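You operate a simulated robot arm through the tools that you are given. There is no shell and no other tool. Be economical: measure what you need, move in short steps, check, and stop when the job is done.

Carry out the task below with a simulated robot arm. There is one attempt and no reset: what you move stays moved.

TASK
Press the orange bag from the black drawer into the yellow cell, fit the divider and the lid.
Fine: The divider that stands on the black mat; close the drawer again.

It is judged by the outcome, as a careful person would: the job done as asked, and still so three seconds after it is handed in. It fails if anything else is knocked over, pushed out of place, dropped, spilled or broken.

THE ROBOT
A 7-joint arm with a two-finger parallel gripper, fixed in place. Base frame: the origin is at the foot of the arm, x ahead of it, y to its left, z up; the work surface is at about z = 800. Lengths are in mm, angles in degrees, forces in N, time in s.
With the tool pointing down near the work surface it reaches from about 300 to 700 mm from the base axis. Its first joint turns from -66.0 to 66.0 degrees. Payload 1.57 kg.
Tool frame: the origin (TCP) lies between the finger pads and is the grasp point; the fingertips stand 30 mm ahead of it; z points along the fingers, y is the line along which they close. The gripper opens to 110 mm. The fingers are 24 mm wide and 12 mm thick; the gripper's body (48 by 112 mm) begins 78 mm behind the TCP.
Orientation is that of the tool frame in the base frame, as a unit quaternion [x, y, z, w]. With the fingers straight down and closing along the base's y, the tool's x points along the base's -x, its y along +y and its z along -z.

THE INTERFACE
- The arm moves only by the tool play_rows. Its argument "commands" is a list of rows, each an object of numbers (a shift or turn left out is 0, a gripper value left out holds the last): "x", "y", "z": the shift along the base's x, y, z in mm; "wx", "wy", "wz": the turn, a rotation vector about the base's x, y, z in degrees; "jaw": the closure in counts, from 0 (fully open) to 255 (shut). In form: [{"x": .., "y": .., "z": .., "wx": .., "wy": .., "wz": .., "jaw": ..}, ...]. A call has 1 to 12 rows; each row shifts and turns the commanded pose from where the row before left it. A row lasts 0.2 s, in which the tool goes at most 50 mm and 8.6 degrees; a call with a longer step from one row to the next is refused whole, and so is a gripper value outside its range. A pose out of reach is approached as far as the arm can. The call stops where the force on the tool passes 90 N (or 10 N more than at its start, if that is more) or the arm is blocked; 0.2 s more then pass. The fingers move at their own pace (about 108 mm/s each) and stop on an object; they squeeze with about 41 N. The grip force told is the motor's: it shows also when the fingers shut on nothing. Time passes only in rows, and 0.2 s behind the last, so rows that do not move let the fingers close. It gives the time, the measured TCP pose, the force on the tool (base axes), the opening and the grip force at its end, in the units of the frame above (readings bear some noise).
- Cameras (640 x 400 px; columns grow to the right, rows downward): "scene" is fixed at [154.3, -388.6, 1398.5]; the picture's right is [0.84, -0.54, 0.00], its down [-0.34, -0.53, -0.78] and it looks along [0.42, 0.66, -0.62] (base axes); focal length 336 px, centre (320, 200). "wrist" rides on the gripper at [-36, 0, -80] in the tool frame; the picture's right is [0.00, -1.00, 0.00], its down [0.97, 0.00, -0.24] and it looks along [0.24, 0.00, 0.97] (tool axes); focal length 218 px, centre (320, 200).
- snapshot(camera): a new picture of that camera. No time passes.
- locate(camera, pixels): there is no depth. For up to 12 entries [column, row, z] of the newest picture of that camera ("zoom" is the newest enlarged one), the place [x, y] in the base frame at which the ray of that pixel passes the height z, good to about 2 mm. No time passes.
- zoom(camera, box): a new picture of the part [left, top, right, bottom] of that camera's present view, enlarged. No time passes.
- hand_in(): hands the job in; it is judged then, once.

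Work in short steps. Measure before you move; look again where a grasp or a placing could have gone wrong, and mend it. You have 80 turns and 54 pictures in all, the two below and enlarged ones among them. Open the gripper and draw the arm clear of the work before you hand the job in, unless the task says otherwise; then end with one line.

The tools are called after ">>>" as a command line: name --argument value ..., lists and objects as JSON in quotes. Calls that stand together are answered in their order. play_rows: Moves the arm, as the interface text tells. Its arguments: {"type":"object","properties":{"commands":{"type":"array","items":{"type":"object","properties":{"x":{"type":"number"},"y":{"type":"number"},"z":{"type":"number"},"wx":{"type":"number"},"wy":{"type":"number"},"wz":{"type":"number"},"jaw":{"type":"number"}}}}},"required":["commands"]} The other tools are called the same way: snapshot (camera) takes a picture; locate (camera, pixels) gives the place at which the rays of pixels pass given heights; zoom (camera, box) takes an enlarged picture of a part of a camera's view; hand_in () hands the job in.

At the start:

```text
clock: 0.0
tcp_pos: [381.7, 76.0, 1053.8]
orientation: [-0.001, 1.0, -0.001, 0.0]
wrist_force: [0.6, -0.4, 0.0]
width: 110.1
grasp_force: 0.1
```

scene: 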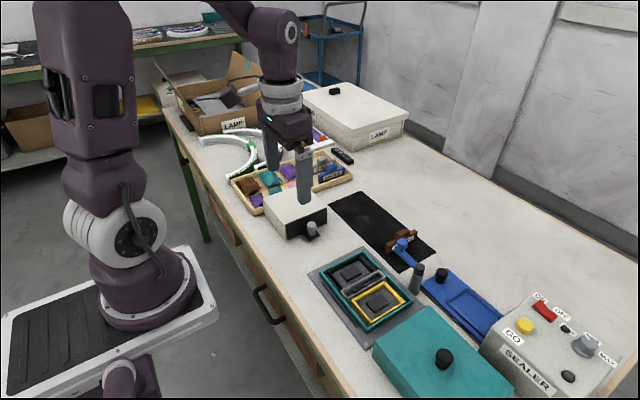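
wrist: 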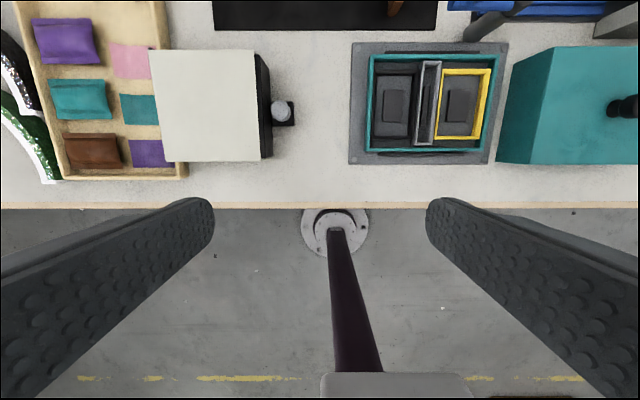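

I start by enlarging the work area in the scene to identify the drawer, the cells, the divider and the lid.

>>> zoom --camera "scene" --box '[220, 130, 440, 268]'

>>> zoom --camera "scene" --box '[300, 220, 620, 400]'

>>> zoom --camera "wrist" --box '[200, 0, 640, 220]'

```text
2.90 times, centred on (330, 199) of scene
```

zoom: 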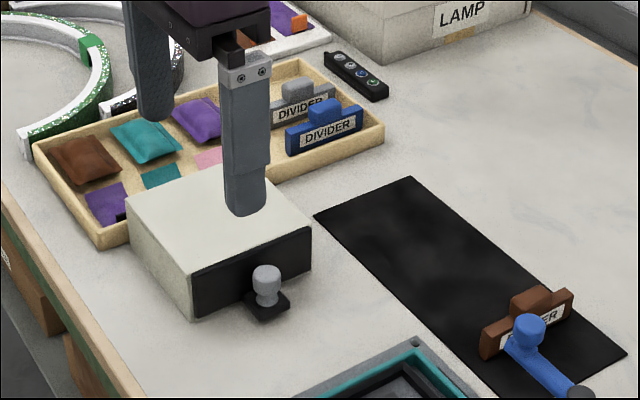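

```text
2.00 times, centred on (460, 310) of scene
```

zoom: 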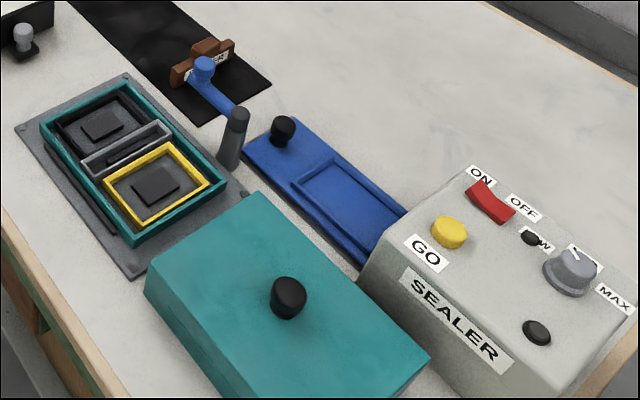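

```text
1.45 times, centred on (420, 110) of wrist
```

zoom: 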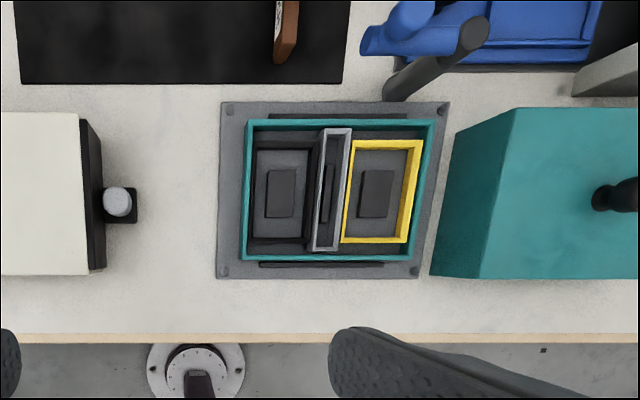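

The fixture has a black cell, a grey slot and a yellow cell; I locate the main features and then move to view from above.

>>> locate --camera "wrist" --pixels '[[365, 45, 800], [505, 45, 800], [490, 163, 800], [350, 163, 800], [282, 112, 820], [150, 50, 870], [255, 50, 870], [260, 160, 870], [400, 8, 800]]'

>>> play_rows --commands '[{"x": 40, "y": -25}, {"x": 40, "y": -25}, {"x": 40, "y": -25}, {"x": 40, "y": -25}, {"x": 0, "y": -40}, {"y": -40}]'

>>> snapshot --camera "wrist"

>>> snapshot --camera "scene"

```text
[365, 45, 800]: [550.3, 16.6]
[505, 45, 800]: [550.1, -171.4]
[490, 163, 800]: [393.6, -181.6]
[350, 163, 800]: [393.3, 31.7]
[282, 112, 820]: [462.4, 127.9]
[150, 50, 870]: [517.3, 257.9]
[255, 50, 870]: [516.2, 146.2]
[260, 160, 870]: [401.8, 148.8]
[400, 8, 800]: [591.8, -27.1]
```

```text
clock: 1.4
tcp_pos: [542.8, -104.2, 1054.6]
orientation: [0.0, 1.0, -0.001, 0.0]
wrist_force: [-0.3, -0.2, -0.1]
width: 110.1
grasp_force: 0.1
```

```text
48 pictures are left
```

wrist: 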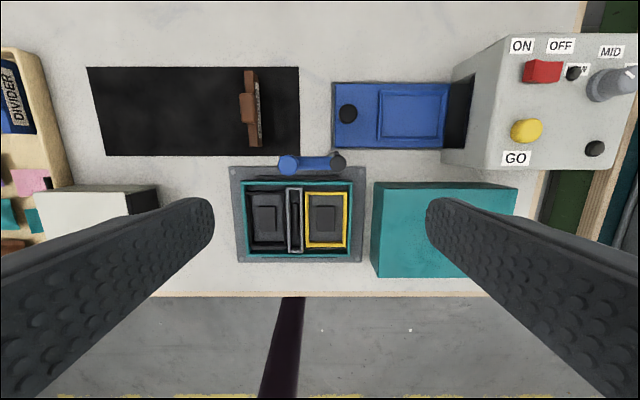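

```text
47 pictures are left
```

scene: 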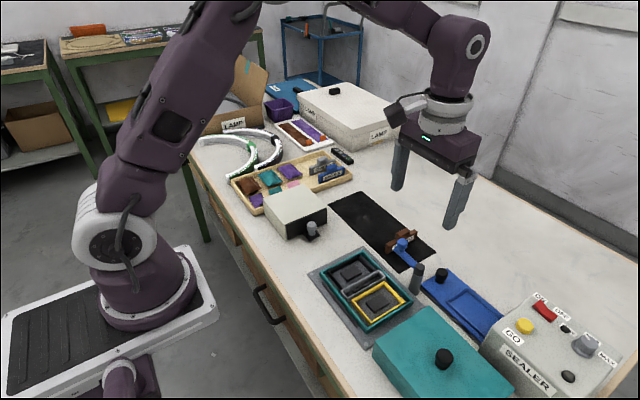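

I enlarge the wrist view around the fixture and the blue plate, and measure sizes.

>>> zoom --camera "wrist" --box '[220, 60, 540, 290]'

>>> locate --camera "wrist" --pixels '[[243, 182, 820], [352, 182, 820], [352, 257, 820], [243, 257, 820], [332, 83, 800], [450, 83, 800], [450, 149, 800], [334, 149, 800], [374, 187, 850], [516, 187, 850], [378, 278, 850], [348, 113, 820]]'

>>> locate --camera "scene" --pixels '[[373, 353, 850], [431, 309, 850], [513, 384, 850], [373, 367, 800], [328, 211, 870], [270, 190, 870], [287, 225, 870], [288, 239, 800], [442, 355, 880], [298, 326, 800], [266, 207, 800]]'

```text
1.74 times, centred on (380, 175) of wrist
```

zoom: 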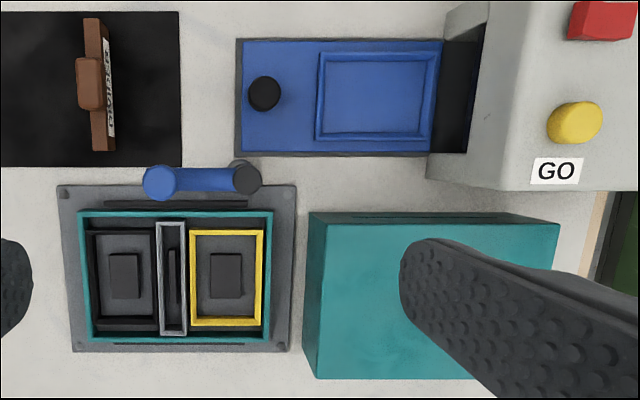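

```text
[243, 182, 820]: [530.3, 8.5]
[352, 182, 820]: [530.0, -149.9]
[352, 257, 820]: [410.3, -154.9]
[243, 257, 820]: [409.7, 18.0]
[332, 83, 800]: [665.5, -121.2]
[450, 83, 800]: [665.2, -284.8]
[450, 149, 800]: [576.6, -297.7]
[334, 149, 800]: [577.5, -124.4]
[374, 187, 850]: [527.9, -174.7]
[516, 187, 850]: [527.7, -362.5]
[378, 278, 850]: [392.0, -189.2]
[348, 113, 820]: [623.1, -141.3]
```

```text
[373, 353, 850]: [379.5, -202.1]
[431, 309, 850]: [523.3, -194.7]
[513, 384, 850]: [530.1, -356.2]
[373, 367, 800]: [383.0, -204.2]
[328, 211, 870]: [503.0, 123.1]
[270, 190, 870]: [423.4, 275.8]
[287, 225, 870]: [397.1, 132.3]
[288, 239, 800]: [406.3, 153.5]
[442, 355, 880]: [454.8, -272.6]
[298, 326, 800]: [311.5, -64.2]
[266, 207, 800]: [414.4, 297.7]
```

Next I triangulate heights for the lid, the drawer box, the divider and the fixture rim.

>>> locate --camera "wrist" --pixels '[[374, 187, 870], [374, 187, 890], [374, 187, 830], [377, 278, 870], [352, 182, 840], [352, 182, 860], [247, 72, 860], [260, 147, 800], [250, 108, 860], [290, 165, 860], [338, 162, 860]]'

>>> zoom --camera "scene" --box '[300, 210, 460, 310]'

>>> zoom --camera "scene" --box '[360, 290, 536, 400]'

```text
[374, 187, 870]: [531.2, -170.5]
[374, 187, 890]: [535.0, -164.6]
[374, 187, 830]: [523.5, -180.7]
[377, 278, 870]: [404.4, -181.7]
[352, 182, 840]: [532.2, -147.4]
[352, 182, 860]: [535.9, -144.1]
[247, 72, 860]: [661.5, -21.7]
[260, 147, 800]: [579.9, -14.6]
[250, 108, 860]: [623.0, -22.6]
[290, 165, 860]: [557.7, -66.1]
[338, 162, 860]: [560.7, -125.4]
```

```text
4.00 times, centred on (380, 260) of scene
```

zoom: 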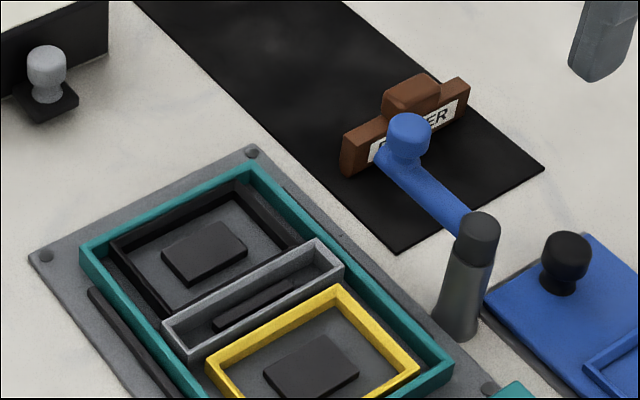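

```text
3.64 times, centred on (448, 345) of scene
```

zoom: 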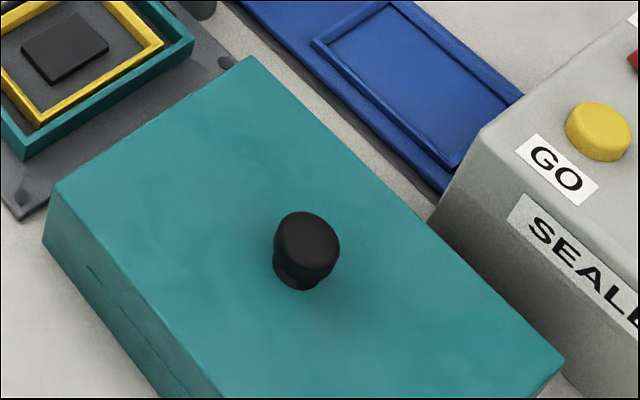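

The teal block is the lid, about 133x177 with its top at z≈850, and the fixture rim is centred near (467,-70) with its top at ≈816. I move over the drawer knob for a close look.

>>> play_rows --commands '[{"x": -18, "y": 45}, {"x": -18, "y": 45}, {"x": -18, "y": 45}, {"x": -18, "y": 45}, {"x": 0, "y": 40, "z": -20}, {"z": -40}, {"z": -40}]'

>>> snapshot --camera "wrist"

>>> zoom --camera "scene" --box '[256, 180, 344, 245]'

```text
clock: 3.0
tcp_pos: [471.8, 118.2, 954.3]
orientation: [0.0, 1.0, 0.001, -0.001]
wrist_force: [-1.1, -0.3, 0.4]
width: 110.1
grasp_force: 0.1
```

```text
43 pictures are left
```

wrist: 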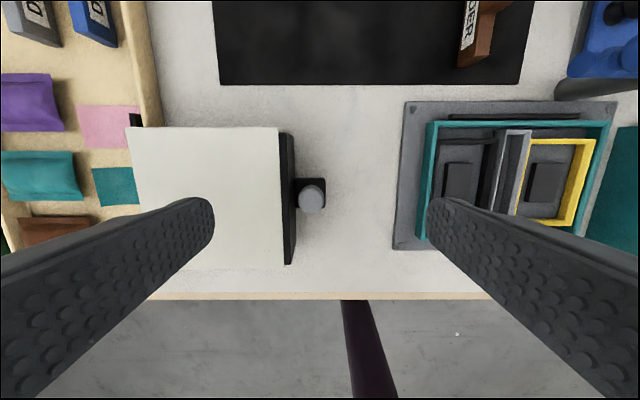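

```text
6.15 times, centred on (300, 212) of scene
```

zoom: 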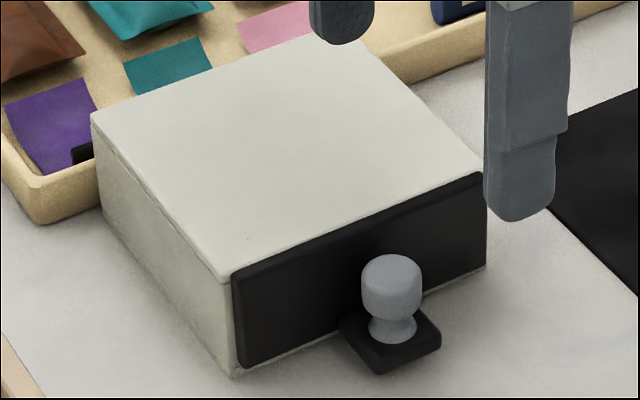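

The knob head is about 24 wide at (464,127), z≈818–850, and the black front is at y≈146. I turn the gripper 90° so it closes along x and centre it over the knob.

>>> play_rows --commands '[{"wz": -8.2, "x": -3.9, "y": 3.4}, {"wz": -8.2, "x": -3.9, "y": 3.4}, {"wz": -8.2}, {"wz": -8.2}, {"wz": -8.2}, {"wz": -8.2}, {"wz": -8.2}, {"wz": -8.2}, {"wz": -8.2}, {"wz": -8.2}, {"wz": -8.0}]'

>>> snapshot --camera "wrist"

```text
clock: 5.4
tcp_pos: [461.6, 122.3, 954.5]
orientation: [0.708, 0.706, -0.001, 0.0]
wrist_force: [-0.4, -0.4, 0.4]
width: 110.1
grasp_force: 0.1
```

```text
41 pictures are left
```

wrist: 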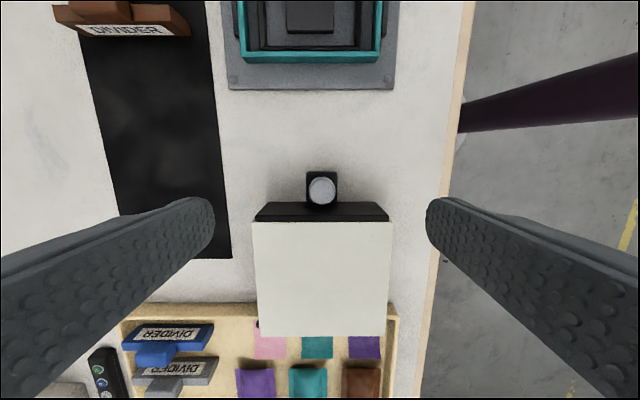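

I check the knob and the front edge from this view.

>>> locate --camera "wrist" --pixels '[[321, 188, 848], [321, 171, 815], [321, 203, 865], [321, 220, 870], [321, 203, 805], [256, 222, 870], [388, 222, 870]]'

```text
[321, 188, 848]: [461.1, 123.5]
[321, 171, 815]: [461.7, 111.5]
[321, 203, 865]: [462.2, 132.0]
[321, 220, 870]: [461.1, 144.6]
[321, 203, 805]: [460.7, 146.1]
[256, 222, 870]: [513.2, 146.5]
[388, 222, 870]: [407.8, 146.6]
```

Knob at (461,124), front at y≈145, so the alignment is good. I descend to TCP z≈855 and close.

>>> play_rows --commands '[{"z": -35, "jaw": 60}, {"z": -35}, {"z": -20}, {"z": -9.5}, {"jaw": 255}, {}, {}, {}]'

```text
clock: 7.2
tcp_pos: [459.3, 121.6, 854.1]
orientation: [0.707, 0.707, 0.0, 0.0]
wrist_force: [-0.4, 0.5, -5.8]
width: 23.3
grasp_force: 35.7
```

The knob is held (width 23.3). I pull the drawer out along -y by 70.

>>> play_rows --commands '[{"y": -12}, {"y": -12}, {"y": -12}, {"y": -12}, {"y": -12}, {"y": -10}, {}]'

>>> snapshot --camera "wrist"

>>> zoom --camera "scene" --box '[240, 160, 400, 260]'

```text
clock: 8.8
tcp_pos: [459.5, 53.9, 853.7]
orientation: [0.707, 0.707, -0.001, -0.002]
wrist_force: [-18.3, 0.2, -14.3]
width: 23.3
grasp_force: 35.5
```

```text
40 pictures are left
```

wrist: 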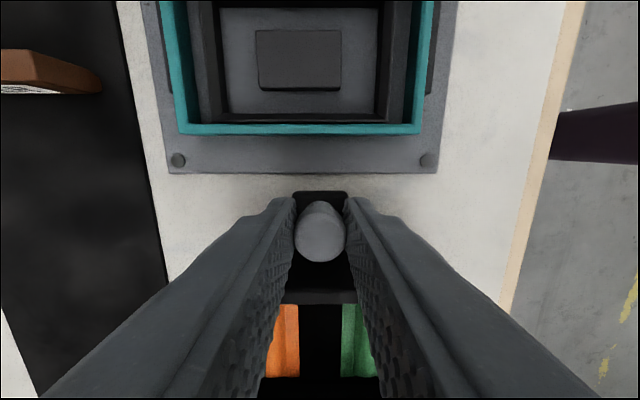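

```text
4.00 times, centred on (320, 210) of scene
```

zoom: 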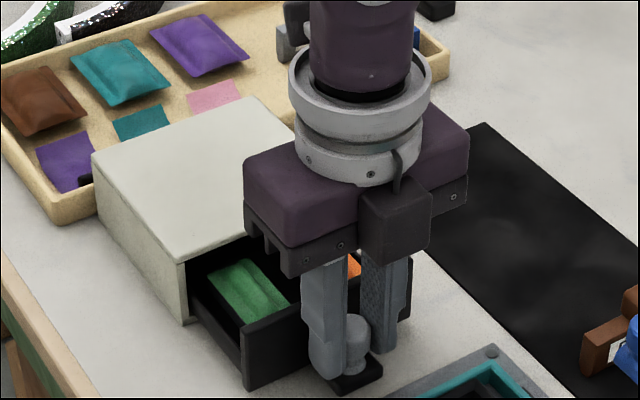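

The drawer is open, with orange at high x and green at low x. I release and rise to see the bag fully.

>>> play_rows --commands '[{"jaw": 120}, {}, {"z": 30}, {"z": 40}, {"z": 40, "y": 10}, {"y": 15, "z": 10, "jaw": 0}, {}]'

>>> snapshot --camera "wrist"

>>> zoom --camera "scene" --box '[260, 180, 356, 240]'

```text
clock: 10.4
tcp_pos: [461.5, 77.5, 974.2]
orientation: [0.708, 0.706, 0.0, 0.0]
wrist_force: [0.5, -0.2, -0.4]
width: 109.9
grasp_force: 0.1
```

```text
38 pictures are left
```

wrist: 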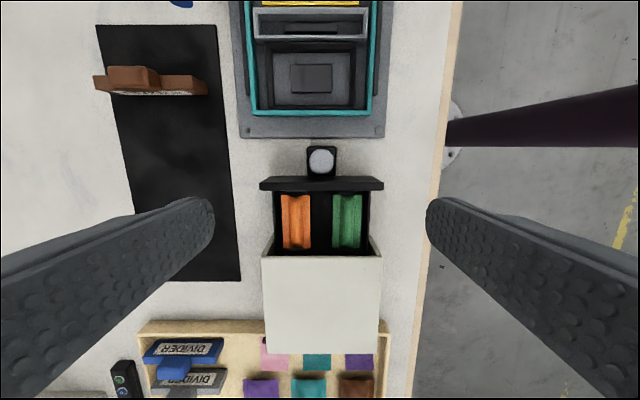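

```text
6.67 times, centred on (308, 210) of scene
```

zoom: 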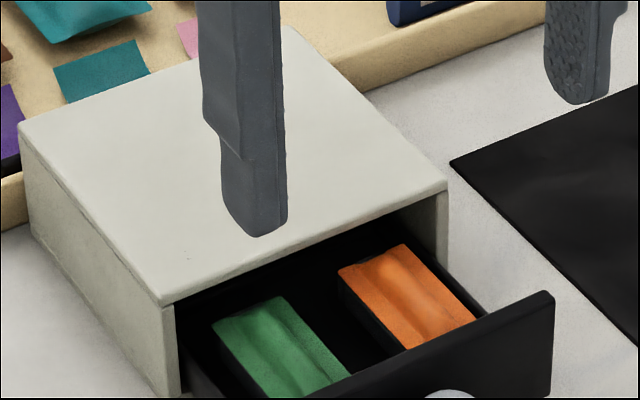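

I enlarge the wrist view around the bags.

>>> zoom --camera "wrist" --box '[250, 140, 394, 266]'

>>> locate --camera "wrist" --pixels '[[281, 196, 825], [309, 196, 825], [284, 249, 825], [310, 247, 825], [296, 222, 825], [275, 192, 830], [371, 192, 830], [260, 182, 855], [384, 182, 855], [262, 255, 870], [380, 255, 870]]'

>>> locate --camera "scene" --pixels '[[310.6, 220, 825], [320.6, 216.6, 825], [331, 227.8, 825], [321.3, 232.3, 825]]'

```text
3.17 times, centred on (322, 203) of wrist
```

zoom: 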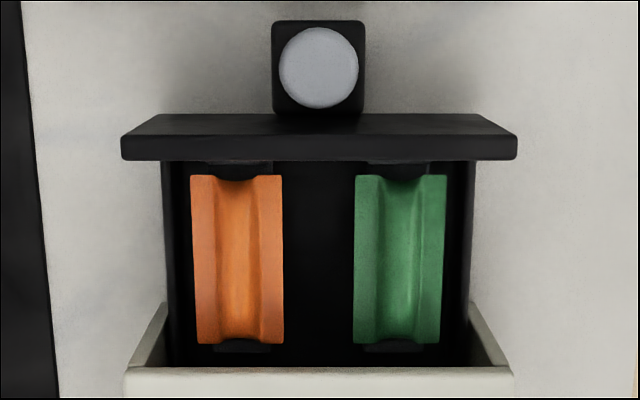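

```text
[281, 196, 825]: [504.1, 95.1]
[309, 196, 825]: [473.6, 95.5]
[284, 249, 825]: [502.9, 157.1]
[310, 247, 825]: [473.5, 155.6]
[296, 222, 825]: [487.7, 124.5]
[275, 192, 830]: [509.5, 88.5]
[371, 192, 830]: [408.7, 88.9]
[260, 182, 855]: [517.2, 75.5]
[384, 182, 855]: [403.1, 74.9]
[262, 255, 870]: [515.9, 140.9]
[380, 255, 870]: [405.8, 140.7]
```

```text
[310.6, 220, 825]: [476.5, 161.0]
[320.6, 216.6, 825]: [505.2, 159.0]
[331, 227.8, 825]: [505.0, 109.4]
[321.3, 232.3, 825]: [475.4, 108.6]
```

The bag is about 31x62 centred near (489,125), close to the drawer wall at x≈508. I go lower above it to judge the finger clearances.

>>> play_rows --commands '[{"x": 14, "y": 20, "z": -20}, {"x": 13.5, "y": 20, "z": -30}, {"z": -9}, {}]'

>>> zoom --camera "wrist" --box '[240, 130, 420, 270]'

```text
clock: 11.4
tcp_pos: [488.2, 118.3, 915.0]
orientation: [0.707, 0.708, 0.0, 0.001]
wrist_force: [-0.3, -0.1, -0.6]
width: 110.0
grasp_force: 0.1
```

```text
2.86 times, centred on (330, 200) of wrist
```

zoom: 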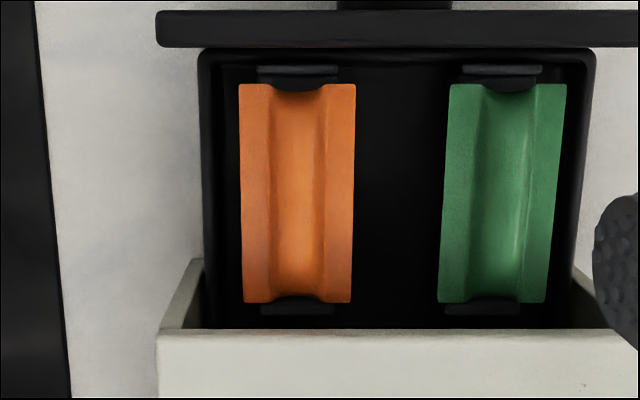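

To tell whether the bag top is humped or troughed and how it is held, I enlarge the scene view tightly.

>>> zoom --camera "scene" --box '[284, 205, 348, 245]'

>>> zoom --camera "wrist" --box '[285, 145, 381, 205]'

```text
10.00 times, centred on (316, 225) of scene
```

zoom: 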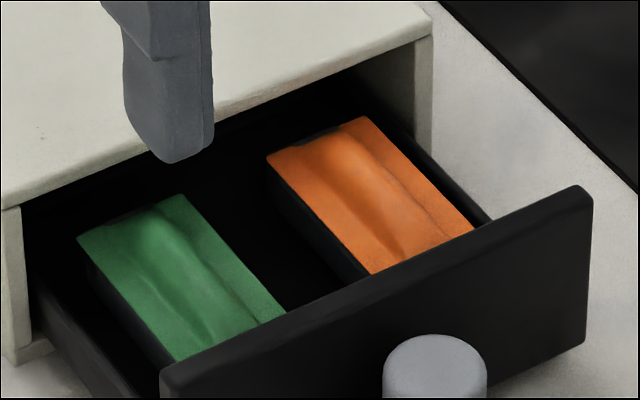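

```text
6.67 times, centred on (333, 175) of wrist
```

zoom: 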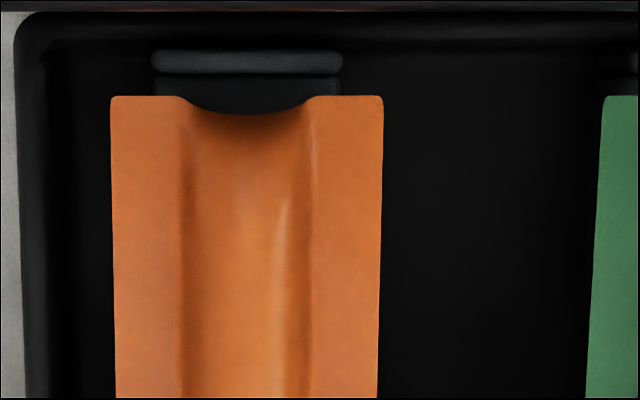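

Triangulating again, the bag's top edges are at z≈834, spanning x 471.5–502 and y 92–152. The side wall top is only ≈822, so tips at ≈825 can grip the bag's sides. I set the jaw to about 40 mm and check.

>>> play_rows --commands '[{"x": -1.4, "y": 2.5, "jaw": 162}, {}, {}]'

>>> zoom --camera "wrist" --box '[240, 120, 432, 240]'

```text
clock: 12.2
tcp_pos: [486.5, 121.4, 915.1]
orientation: [0.706, 0.708, 0.001, 0.0]
wrist_force: [0.7, -0.3, 0.1]
width: 40.2
grasp_force: 0.1
```

```text
3.33 times, centred on (336, 180) of wrist
```

zoom: 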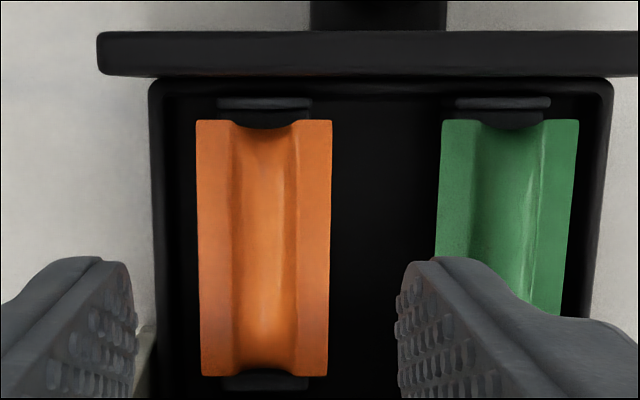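

The jaws are centred on the bag to within about 1 mm. I descend 59 mm in small steps.

>>> play_rows --commands '[{"z": -25}, {"z": -15}, {"z": -10}, {"z": -5}, {"z": -4}, {}]'

>>> snapshot --camera "wrist"

```text
clock: 13.6
tcp_pos: [486.8, 121.1, 855.7]
orientation: [0.707, 0.707, -0.001, -0.001]
wrist_force: [-0.2, 0.7, -0.1]
width: 40.1
grasp_force: 0.0
```

```text
31 pictures are left
```

wrist: 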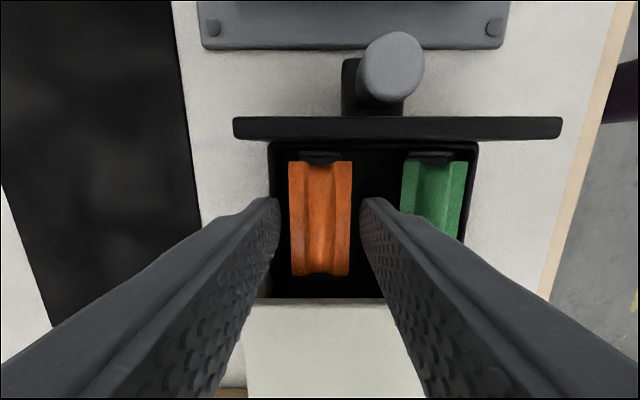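

There is no contact, and both fingers straddle the bag. I lower 1.5 mm and close.

>>> play_rows --commands '[{"z": -1.5}, {"jaw": 255}, {}, {}, {}]'

>>> play_rows --commands '[{"z": 8}, {"z": 12}, {}]'

>>> zoom --camera "scene" --box '[264, 170, 376, 240]'

```text
clock: 14.8
tcp_pos: [488.1, 120.5, 855.5]
orientation: [0.707, 0.707, 0.0, 0.0]
wrist_force: [-0.1, 0.2, 0.2]
width: 28.2
grasp_force: 39.1
```

```text
clock: 15.6
tcp_pos: [486.7, 118.9, 873.0]
orientation: [0.708, 0.706, -0.001, -0.001]
wrist_force: [-2.2, -16.0, -3.6]
width: 28.2
grasp_force: 38.2
```

```text
5.71 times, centred on (320, 205) of scene
```

zoom: 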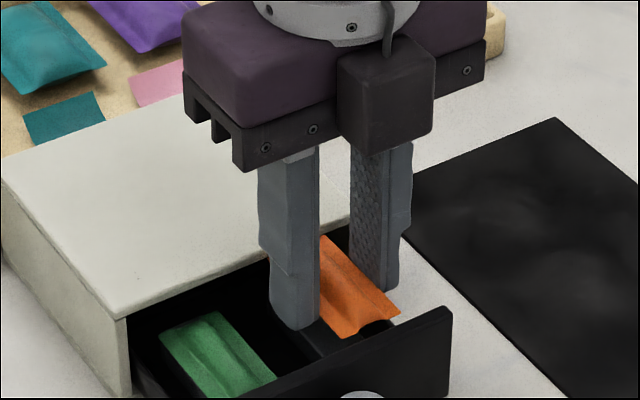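

The bag lifts, but its rear end (y≈152) lies under the roof edge (y≈145) and there is some y force. I look from the wrist before going on.

>>> zoom --camera "wrist" --box '[220, 80, 420, 320]'

```text
1.67 times, centred on (320, 200) of wrist
```

zoom: 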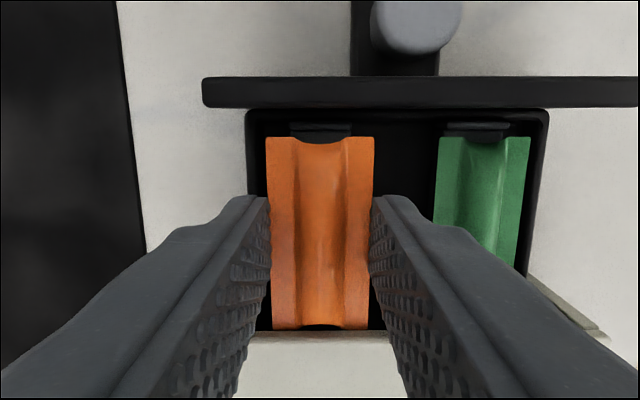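

The opening between the front panel (y≈82) and the roof edge (y≈141) is slightly shorter than the 60 mm bag. I tilt the bag's front end up 20°, so it swings out from under the roof and over the front panel.

>>> play_rows --commands '[{"wx": -5}, {"wx": -5}, {"wx": -5}, {"wx": -5}, {}]'

>>> zoom --camera "scene" --box '[264, 170, 376, 240]'

>>> zoom --camera "wrist" --box '[220, 80, 420, 320]'

```text
clock: 16.8
tcp_pos: [486.2, 121.3, 875.5]
orientation: [0.696, 0.696, -0.123, 0.123]
wrist_force: [-0.1, 0.0, -0.3]
width: 28.2
grasp_force: 38.5
```

```text
5.71 times, centred on (320, 205) of scene
```

zoom: 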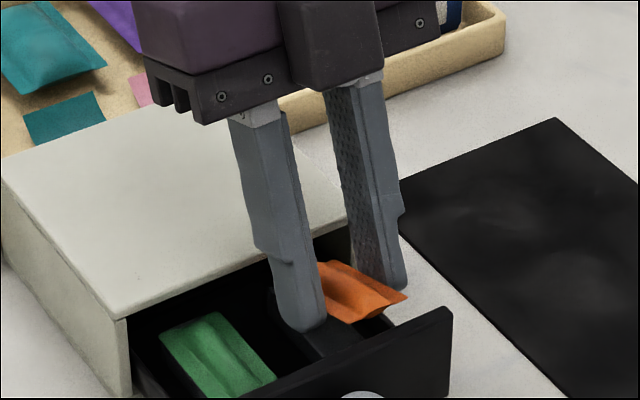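

```text
1.67 times, centred on (320, 200) of wrist
```

zoom: 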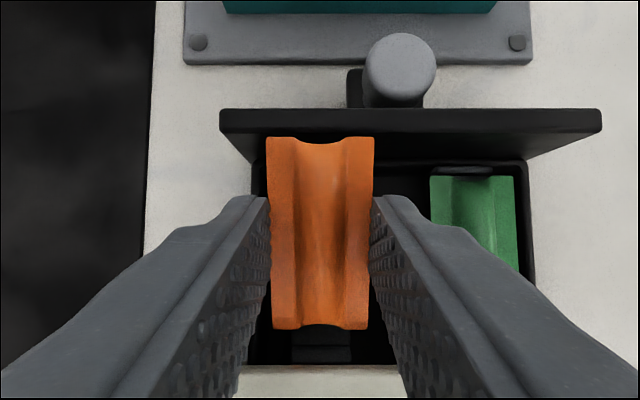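

Forces are near zero and the rear is clear of the roof. I lift with a small -y shift, then rise and untilt.

>>> play_rows --commands '[{"z": 6}, {"z": 6, "y": -2}, {"z": 6, "y": -8}, {"z": 15, "y": -6}, {"z": 25}, {"z": 30}, {}]'

>>> zoom --camera "scene" --box '[240, 120, 400, 240]'

```text
clock: 18.4
tcp_pos: [486.7, 105.9, 963.9]
orientation: [0.696, 0.697, -0.122, 0.124]
wrist_force: [0.0, 0.2, -0.7]
width: 28.5
grasp_force: 38.4
```

```text
3.33 times, centred on (320, 180) of scene
```

zoom: 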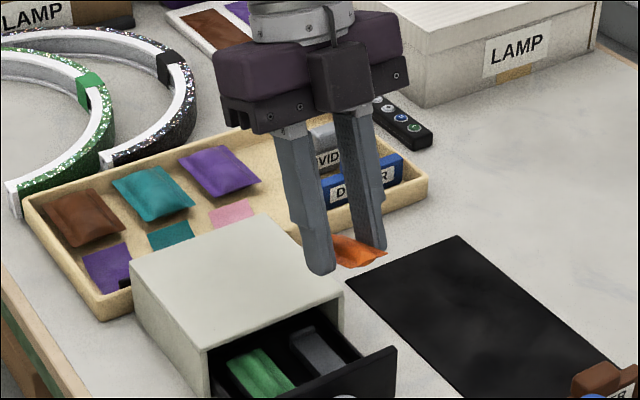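

The bag is clear. I untilt, turn back 90° so the bag's long side lies along x, and travel towards the yellow cell.

>>> play_rows --commands '[{"wx": 7}, {"wx": 7}, {"wx": 6}, {"wz": 8.2, "y": -20, "x": -4}, {"wz": 8.2, "y": -20, "x": -4}, {"wz": 8.2, "y": -20, "x": -4}, {"wz": 8.2, "y": -20, "x": -4}, {"wz": 8.2, "y": -20, "x": -2}, {"wz": 8.2, "y": -20}, {"wz": 8.2, "y": -20}, {"wz": 8.2, "y": -20}]'

>>> play_rows --commands '[{"wz": 8.2, "y": -20}, {"wz": 8.2, "y": -20}, {"wz": 8, "y": -20}, {}, {}]'

>>> snapshot --camera "wrist"

```text
clock: 20.8
tcp_pos: [467.9, -55.0, 963.1]
orientation: [0.21, 0.978, 0.001, 0.0]
wrist_force: [-0.2, -0.2, -1.0]
width: 28.7
grasp_force: 38.9
```

```text
clock: 22.0
tcp_pos: [470.7, -115.5, 963.2]
orientation: [0.0, 1.0, 0.0, 0.0]
wrist_force: [0.0, 0.3, 0.2]
width: 28.8
grasp_force: 38.6
```

```text
25 pictures are left
```

wrist: 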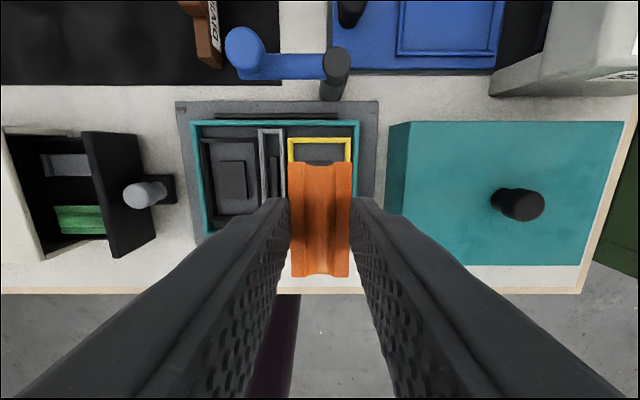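

The cell is centred near (468,-116) and the bag hangs over it. I check the bag and cell from the side in the scene view.

>>> zoom --camera "scene" --box '[320, 190, 448, 340]'

```text
2.67 times, centred on (384, 265) of scene
```

zoom: 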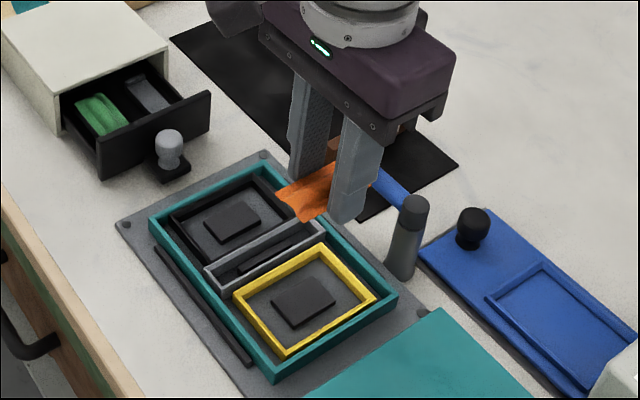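

I descend towards the cell to TCP z≈852.

>>> play_rows --commands '[{"x": -1.2, "y": -0.5, "z": -35}, {"z": -35}, {"z": -25}, {"z": -10}, {"z": -6}, {}]'

>>> zoom --camera "scene" --box '[340, 230, 436, 340]'

>>> snapshot --camera "wrist"

```text
clock: 23.4
tcp_pos: [468.9, -114.7, 851.6]
orientation: [0.0, 1.0, 0.001, 0.0]
wrist_force: [0.5, -1.0, -0.2]
width: 28.4
grasp_force: 38.6
```

```text
3.64 times, centred on (388, 285) of scene
```

zoom: 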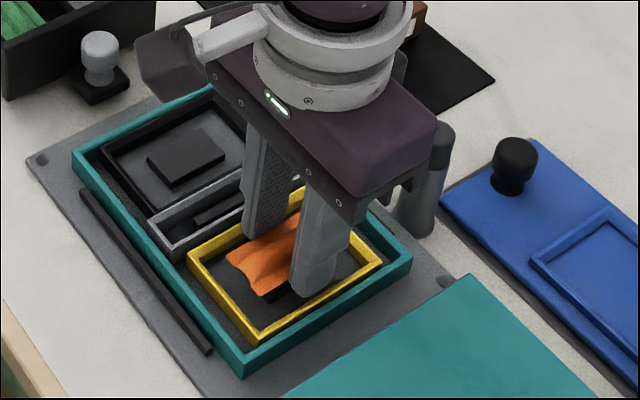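

```text
22 pictures are left
```

wrist: 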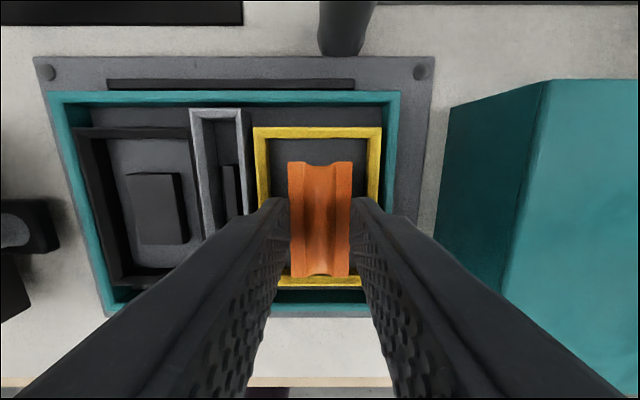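

The cell's inner width is about 52, the same as the outer span of the fingers, with wall tops at ≈817.5. I release just above the walls and then press with closed fingers.

>>> play_rows --commands '[{"y": 1, "z": -1.5}, {"z": -1}, {}]'

>>> play_rows --commands '[{"jaw": 175}, {}, {"z": 10}, {"z": 30}, {"z": 30}, {}]'

>>> snapshot --camera "wrist"

>>> zoom --camera "scene" --box '[340, 250, 436, 340]'

```text
clock: 24.2
tcp_pos: [469.7, -113.6, 848.7]
orientation: [0.0, 1.0, -0.001, 0.0]
wrist_force: [-0.2, 0.5, 0.4]
width: 28.5
grasp_force: 38.3
```

```text
clock: 25.6
tcp_pos: [470.3, -112.8, 919.0]
orientation: [0.0, 1.0, 0.0, 0.0]
wrist_force: [0.7, 0.0, 0.4]
width: 34.5
grasp_force: 0.1
```

```text
21 pictures are left
```

wrist: 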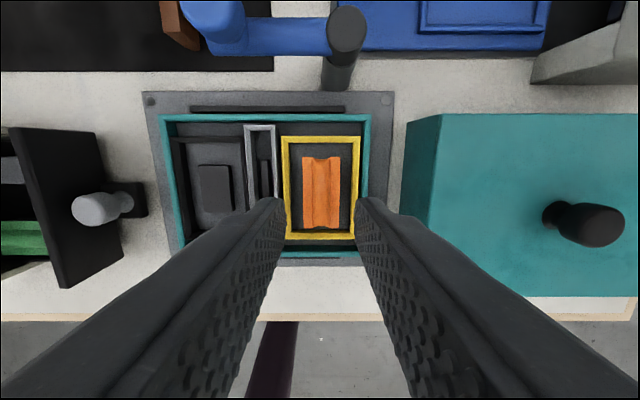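

```text
4.44 times, centred on (388, 295) of scene
```

zoom: 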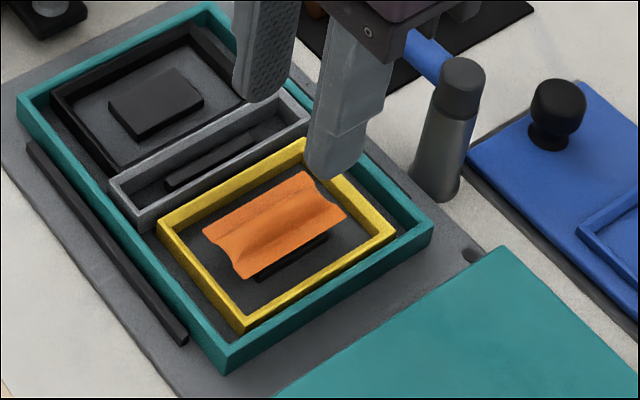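

The bag sits on the pedestal, centred at (469,-114). I close the fingers and descend to press on it.

>>> play_rows --commands '[{"x": -1, "y": -1, "jaw": 255}, {}, {"z": -30}, {"z": -20}, {"z": -7}, {"z": -2}, {}]'

>>> play_rows --commands '[{"z": -2}, {"z": -2}, {}]'

```text
clock: 27.2
tcp_pos: [466.9, -115.1, 861.3]
orientation: [0.0, 1.0, -0.001, 0.0]
wrist_force: [0.5, -0.4, 0.0]
width: 0.1
grasp_force: 21.3
```

```text
clock: 28.0
tcp_pos: [466.7, -116.0, 857.2]
orientation: [0.0, 1.0, -0.001, 0.001]
wrist_force: [-4.1, 3.9, 30.5]
width: 0.3
grasp_force: 21.6
```

Contact is at tip z≈828 with 30 N. I press on in 1 mm steps to see whether it yields.

>>> play_rows --commands '[{"z": -1}, {}]'

>>> play_rows --commands '[{"z": -1}, {}]'

>>> zoom --camera "scene" --box '[340, 250, 436, 340]'

```text
clock: 28.6
tcp_pos: [467.0, -116.0, 858.0]
orientation: [0.001, 1.0, -0.001, 0.001]
wrist_force: [-9.0, 4.9, 70.1]
width: 0.0
grasp_force: 21.6
```

```text
clock: 29.2
tcp_pos: [466.2, -116.1, 857.0]
orientation: [0.0, 1.0, -0.001, 0.003]
wrist_force: [-13.9, 0.6, 88.7]
width: 0.0
grasp_force: 20.9
```

```text
4.44 times, centred on (388, 295) of scene
```

zoom: 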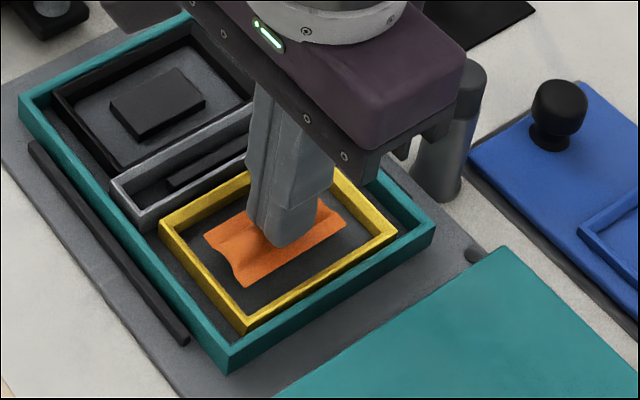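

The bag looks lower now and the dark gap below it is gone, under about 89 N. I lift off and look.

>>> play_rows --commands '[{"z": 5}, {"z": 30}, {"z": 40}, {"z": 40}]'

>>> zoom --camera "scene" --box '[340, 250, 436, 340]'

```text
clock: 30.2
tcp_pos: [467.5, -115.4, 968.8]
orientation: [0.0, 1.0, -0.001, 0.0]
wrist_force: [0.5, -0.3, 0.1]
width: 0.2
grasp_force: 21.3
```

```text
4.44 times, centred on (388, 295) of scene
```

zoom: 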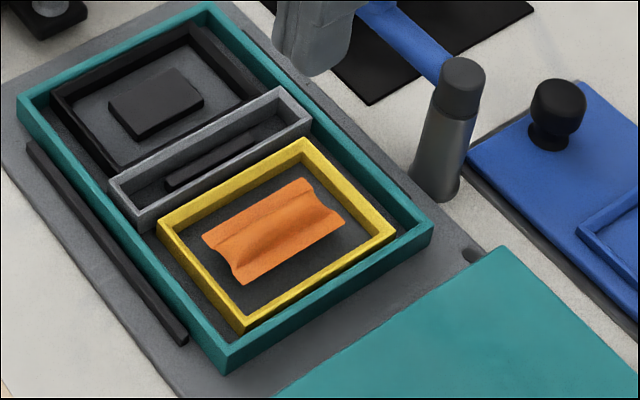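

The bag is seated lower on the pedestal. I move over the brown divider on the black mat.

>>> play_rows --commands '[{"x": 38, "y": 24, "z": 5, "jaw": 0}, {"x": 38, "y": 24}, {"x": 38, "y": 24}, {"x": 36, "y": 23}, {}]'

>>> snapshot --camera "wrist"

>>> zoom --camera "scene" --box '[376, 215, 456, 275]'

```text
clock: 31.4
tcp_pos: [615.9, -19.2, 975.8]
orientation: [0.0, 1.0, 0.0, 0.001]
wrist_force: [0.6, 1.8, -0.7]
width: 110.0
grasp_force: 0.0
```

```text
17 pictures are left
```

wrist: 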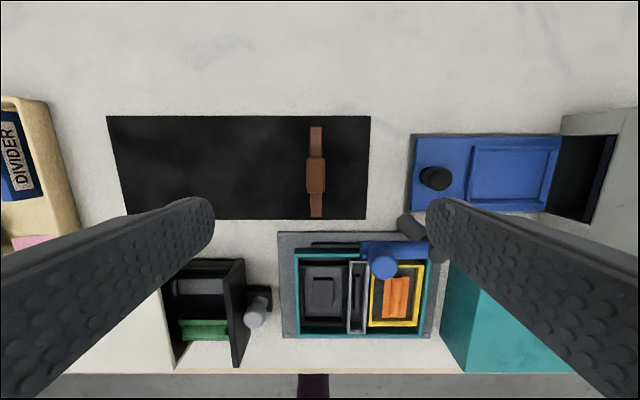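

```text
6.67 times, centred on (416, 245) of scene
```

zoom: 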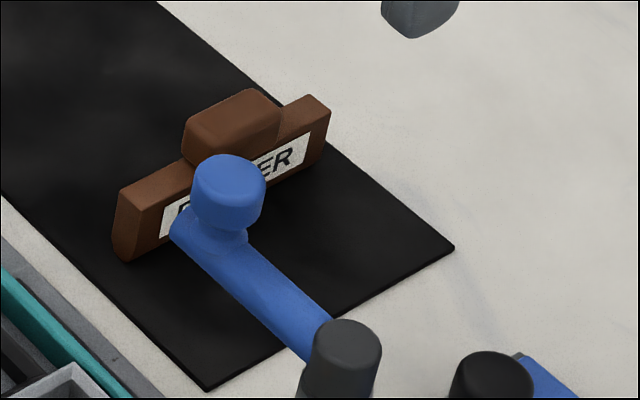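

I locate the divider's ends and handle from both cameras.

>>> locate --camera "wrist" --pixels '[[316, 217, 801], [316, 217, 825], [316, 217, 840], [316, 127, 825], [316, 127, 840], [315, 157, 855], [315, 194, 855], [305, 175, 855], [326, 175, 855], [310, 210, 840], [322, 210, 840]]'

>>> locate --camera "scene" --pixels '[[395.5, 254, 801], [394, 243.5, 825], [394, 243.5, 840], [423.5, 229.5, 825], [423.5, 229.5, 840], [410.6, 228.4, 855], [399.3, 233, 855], [417.7, 232, 855]]'

>>> zoom --camera "wrist" --box '[280, 110, 376, 230]'

```text
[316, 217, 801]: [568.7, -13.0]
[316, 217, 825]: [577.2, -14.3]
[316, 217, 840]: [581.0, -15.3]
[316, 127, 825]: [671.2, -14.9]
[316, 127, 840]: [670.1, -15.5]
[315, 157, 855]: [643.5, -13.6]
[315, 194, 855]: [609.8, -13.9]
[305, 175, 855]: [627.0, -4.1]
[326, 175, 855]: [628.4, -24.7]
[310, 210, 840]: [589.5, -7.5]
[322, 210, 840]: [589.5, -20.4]
```

```text
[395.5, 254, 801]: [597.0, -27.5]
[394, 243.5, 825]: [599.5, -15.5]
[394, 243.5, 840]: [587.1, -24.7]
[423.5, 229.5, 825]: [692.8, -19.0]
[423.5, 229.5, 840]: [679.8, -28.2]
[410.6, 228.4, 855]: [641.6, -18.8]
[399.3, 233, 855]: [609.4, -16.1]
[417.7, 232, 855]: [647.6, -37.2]
```

```text
3.33 times, centred on (328, 170) of wrist
```

zoom: 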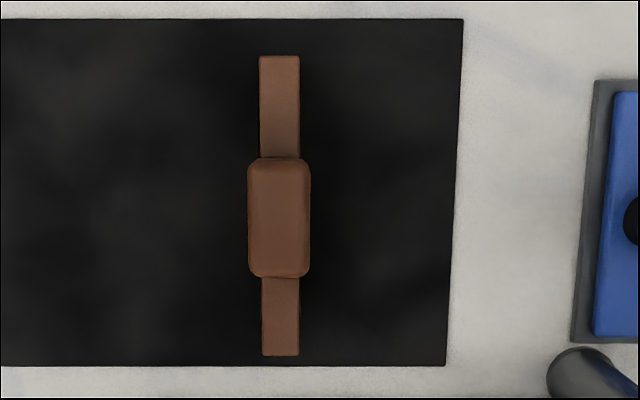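

The divider body is x 580–670, 13 thick, top ≈834. The handle is centred at (626,-14.3), 20 wide, with its top at ≈850. Before grasping I measure the slot from above it.

>>> play_rows --commands '[{"x": -37, "y": -12}, {"x": -37, "y": -12}, {"x": -37, "y": -12}, {"x": -37, "y": -12}, {"z": -25}, {"z": -15}, {}]'

>>> zoom --camera "wrist" --box '[240, 130, 400, 230]'

>>> zoom --camera "scene" --box '[340, 255, 404, 315]'

```text
clock: 33.0
tcp_pos: [468.3, -68.8, 933.0]
orientation: [0.0, 1.0, 0.001, 0.001]
wrist_force: [0.3, -0.2, 0.8]
width: 110.1
grasp_force: 0.1
```

```text
4.00 times, centred on (320, 180) of wrist
```

zoom: 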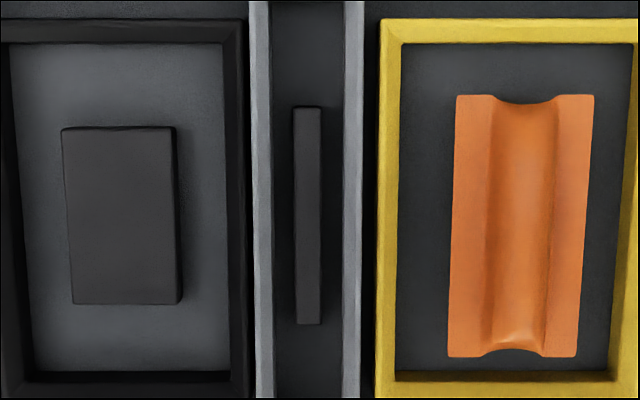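

```text
6.67 times, centred on (372, 285) of scene
```

zoom: 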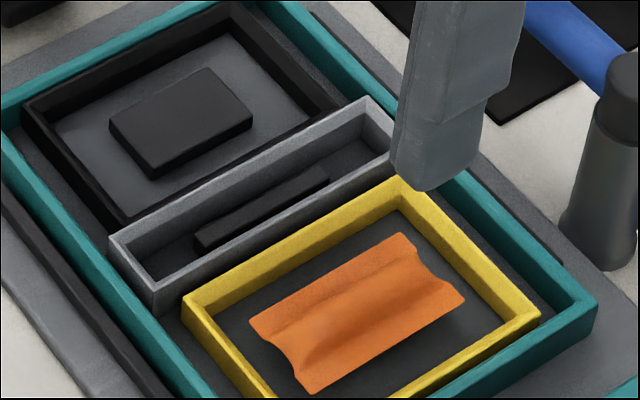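

The slot's inner size is about 16x96, centred at (468.5,-66), with its top at ≈824, so the divider fits in its present orientation. I go back over the divider handle, lower onto it and grasp.

>>> play_rows --commands '[{"z": 40, "jaw": 130}, {"x": 39.5, "y": 13.6}, {"x": 39.5, "y": 13.6}, {"x": 39.5, "y": 13.6}, {"x": 39.2, "y": 13.7}, {"z": -40}, {"z": -30}, {}]'

>>> zoom --camera "wrist" --box '[220, 110, 420, 235]'

```text
clock: 34.8
tcp_pos: [628.9, -10.5, 902.7]
orientation: [0.001, 1.0, 0.0, 0.0]
wrist_force: [0.3, -0.2, -0.2]
width: 54.0
grasp_force: 0.1
```

```text
3.20 times, centred on (320, 172) of wrist
```

zoom: 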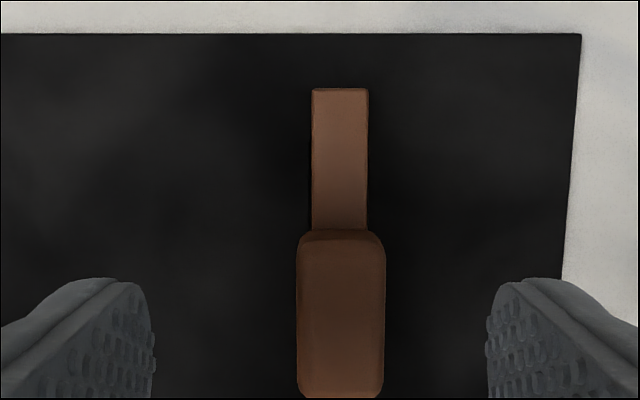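

The handle centre is at (626,-14.7) and the TCP is 3 and 4 mm off. I correct, descend to ≈864 and grip.

>>> play_rows --commands '[{"x": -2.9, "y": -4.2, "z": -15}, {"z": -15}, {"z": -8}, {}, {"jaw": 255}, {}, {}]'

>>> play_rows --commands '[{"z": 10}, {"z": 40}, {"z": 40}, {}]'

>>> snapshot --camera "wrist"

```text
clock: 36.4
tcp_pos: [624.0, -18.8, 864.2]
orientation: [0.0, 1.0, 0.0, 0.0]
wrist_force: [0.5, -0.6, 0.1]
width: 16.7
grasp_force: 32.0
```

```text
clock: 37.4
tcp_pos: [625.4, -18.2, 955.0]
orientation: [0.0, 1.0, 0.0, 0.0]
wrist_force: [-0.1, 0.3, 0.5]
width: 16.9
grasp_force: 32.2
```

```text
11 pictures are left
```

wrist: 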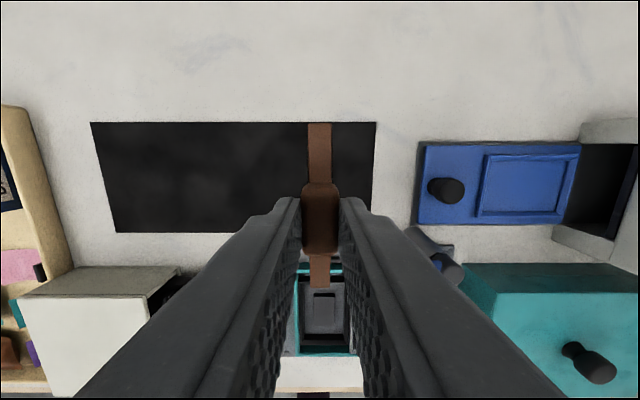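

The divider is held, its centre about 2 mm ahead of the TCP. I raise it above the clamp knob and carry it over the slot.

>>> play_rows --commands '[{"z": 45}, {"x": -39.7, "y": -12}, {"x": -39.7, "y": -12}, {"x": -39.7, "y": -12}, {"x": -39.8, "y": -11.8}, {}, {"z": -40}, {"z": -40}, {"z": -18}, {}]'

>>> snapshot --camera "wrist"

```text
clock: 39.6
tcp_pos: [464.3, -65.6, 903.5]
orientation: [0.0, 1.0, 0.0, 0.0]
wrist_force: [-0.8, -0.2, -0.8]
width: 17.1
grasp_force: 32.4
```

```text
10 pictures are left
```

wrist: 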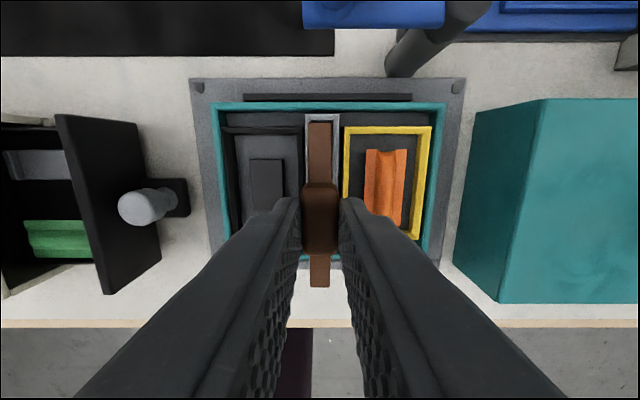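

The slot centre appears about 1.5 mm to -y and 4 mm to +x of the divider. I apply this, lower 12 mm and check with an enlarged view.

>>> play_rows --commands '[{"x": 4, "y": -1.5}, {"z": -12}, {}]'

>>> zoom --camera "wrist" --box '[270, 70, 370, 132]'

```text
clock: 40.4
tcp_pos: [469.5, -66.4, 892.3]
orientation: [0.0, 1.0, 0.0, -0.001]
wrist_force: [0.5, 0.2, -1.0]
width: 16.7
grasp_force: 32.2
```

```text
6.40 times, centred on (320, 101) of wrist
```

zoom: 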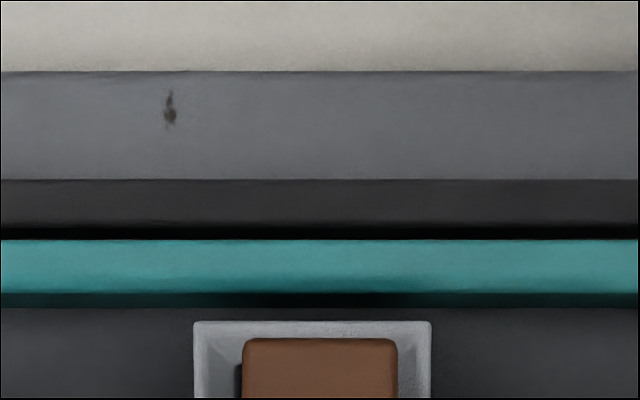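

The remaining offset is about 0.7 mm in y and -1.5 mm in x. I correct it and insert slowly.

>>> play_rows --commands '[{"x": -1.5, "y": 0.7}, {"z": -5}, {"z": -4}, {"z": -4}, {"z": -3}, {}]'

```text
clock: 41.8
tcp_pos: [470.5, -66.6, 876.0]
orientation: [0.001, 1.0, 0.0, 0.0]
wrist_force: [1.0, 0.0, 0.1]
width: 16.6
grasp_force: 32.2
```

The divider bottom is at ≈813, inside the slot, with no force. I continue down gently.

>>> play_rows --commands '[{"z": -2}, {"z": -2}, {"z": -1.5}, {}]'

```text
clock: 42.8
tcp_pos: [467.7, -67.4, 870.3]
orientation: [0.0, 1.0, 0.001, 0.001]
wrist_force: [-2.2, 1.5, 21.3]
width: 16.9
grasp_force: 31.9
```

There is contact at TCP ≈870. I press slightly more, then release and lift.

>>> play_rows --commands '[{"z": -1}, {}]'

>>> play_rows --commands '[{"z": -1}, {}]'

```text
clock: 43.4
tcp_pos: [467.4, -65.9, 869.2]
orientation: [0.0, 1.0, 0.0, 0.001]
wrist_force: [-1.9, 6.7, 24.8]
width: 17.1
grasp_force: 31.9
```

```text
clock: 44.0
tcp_pos: [467.5, -66.4, 867.9]
orientation: [0.0, 1.0, -0.001, 0.0]
wrist_force: [0.1, 11.6, 24.5]
width: 16.7
grasp_force: 32.1
```

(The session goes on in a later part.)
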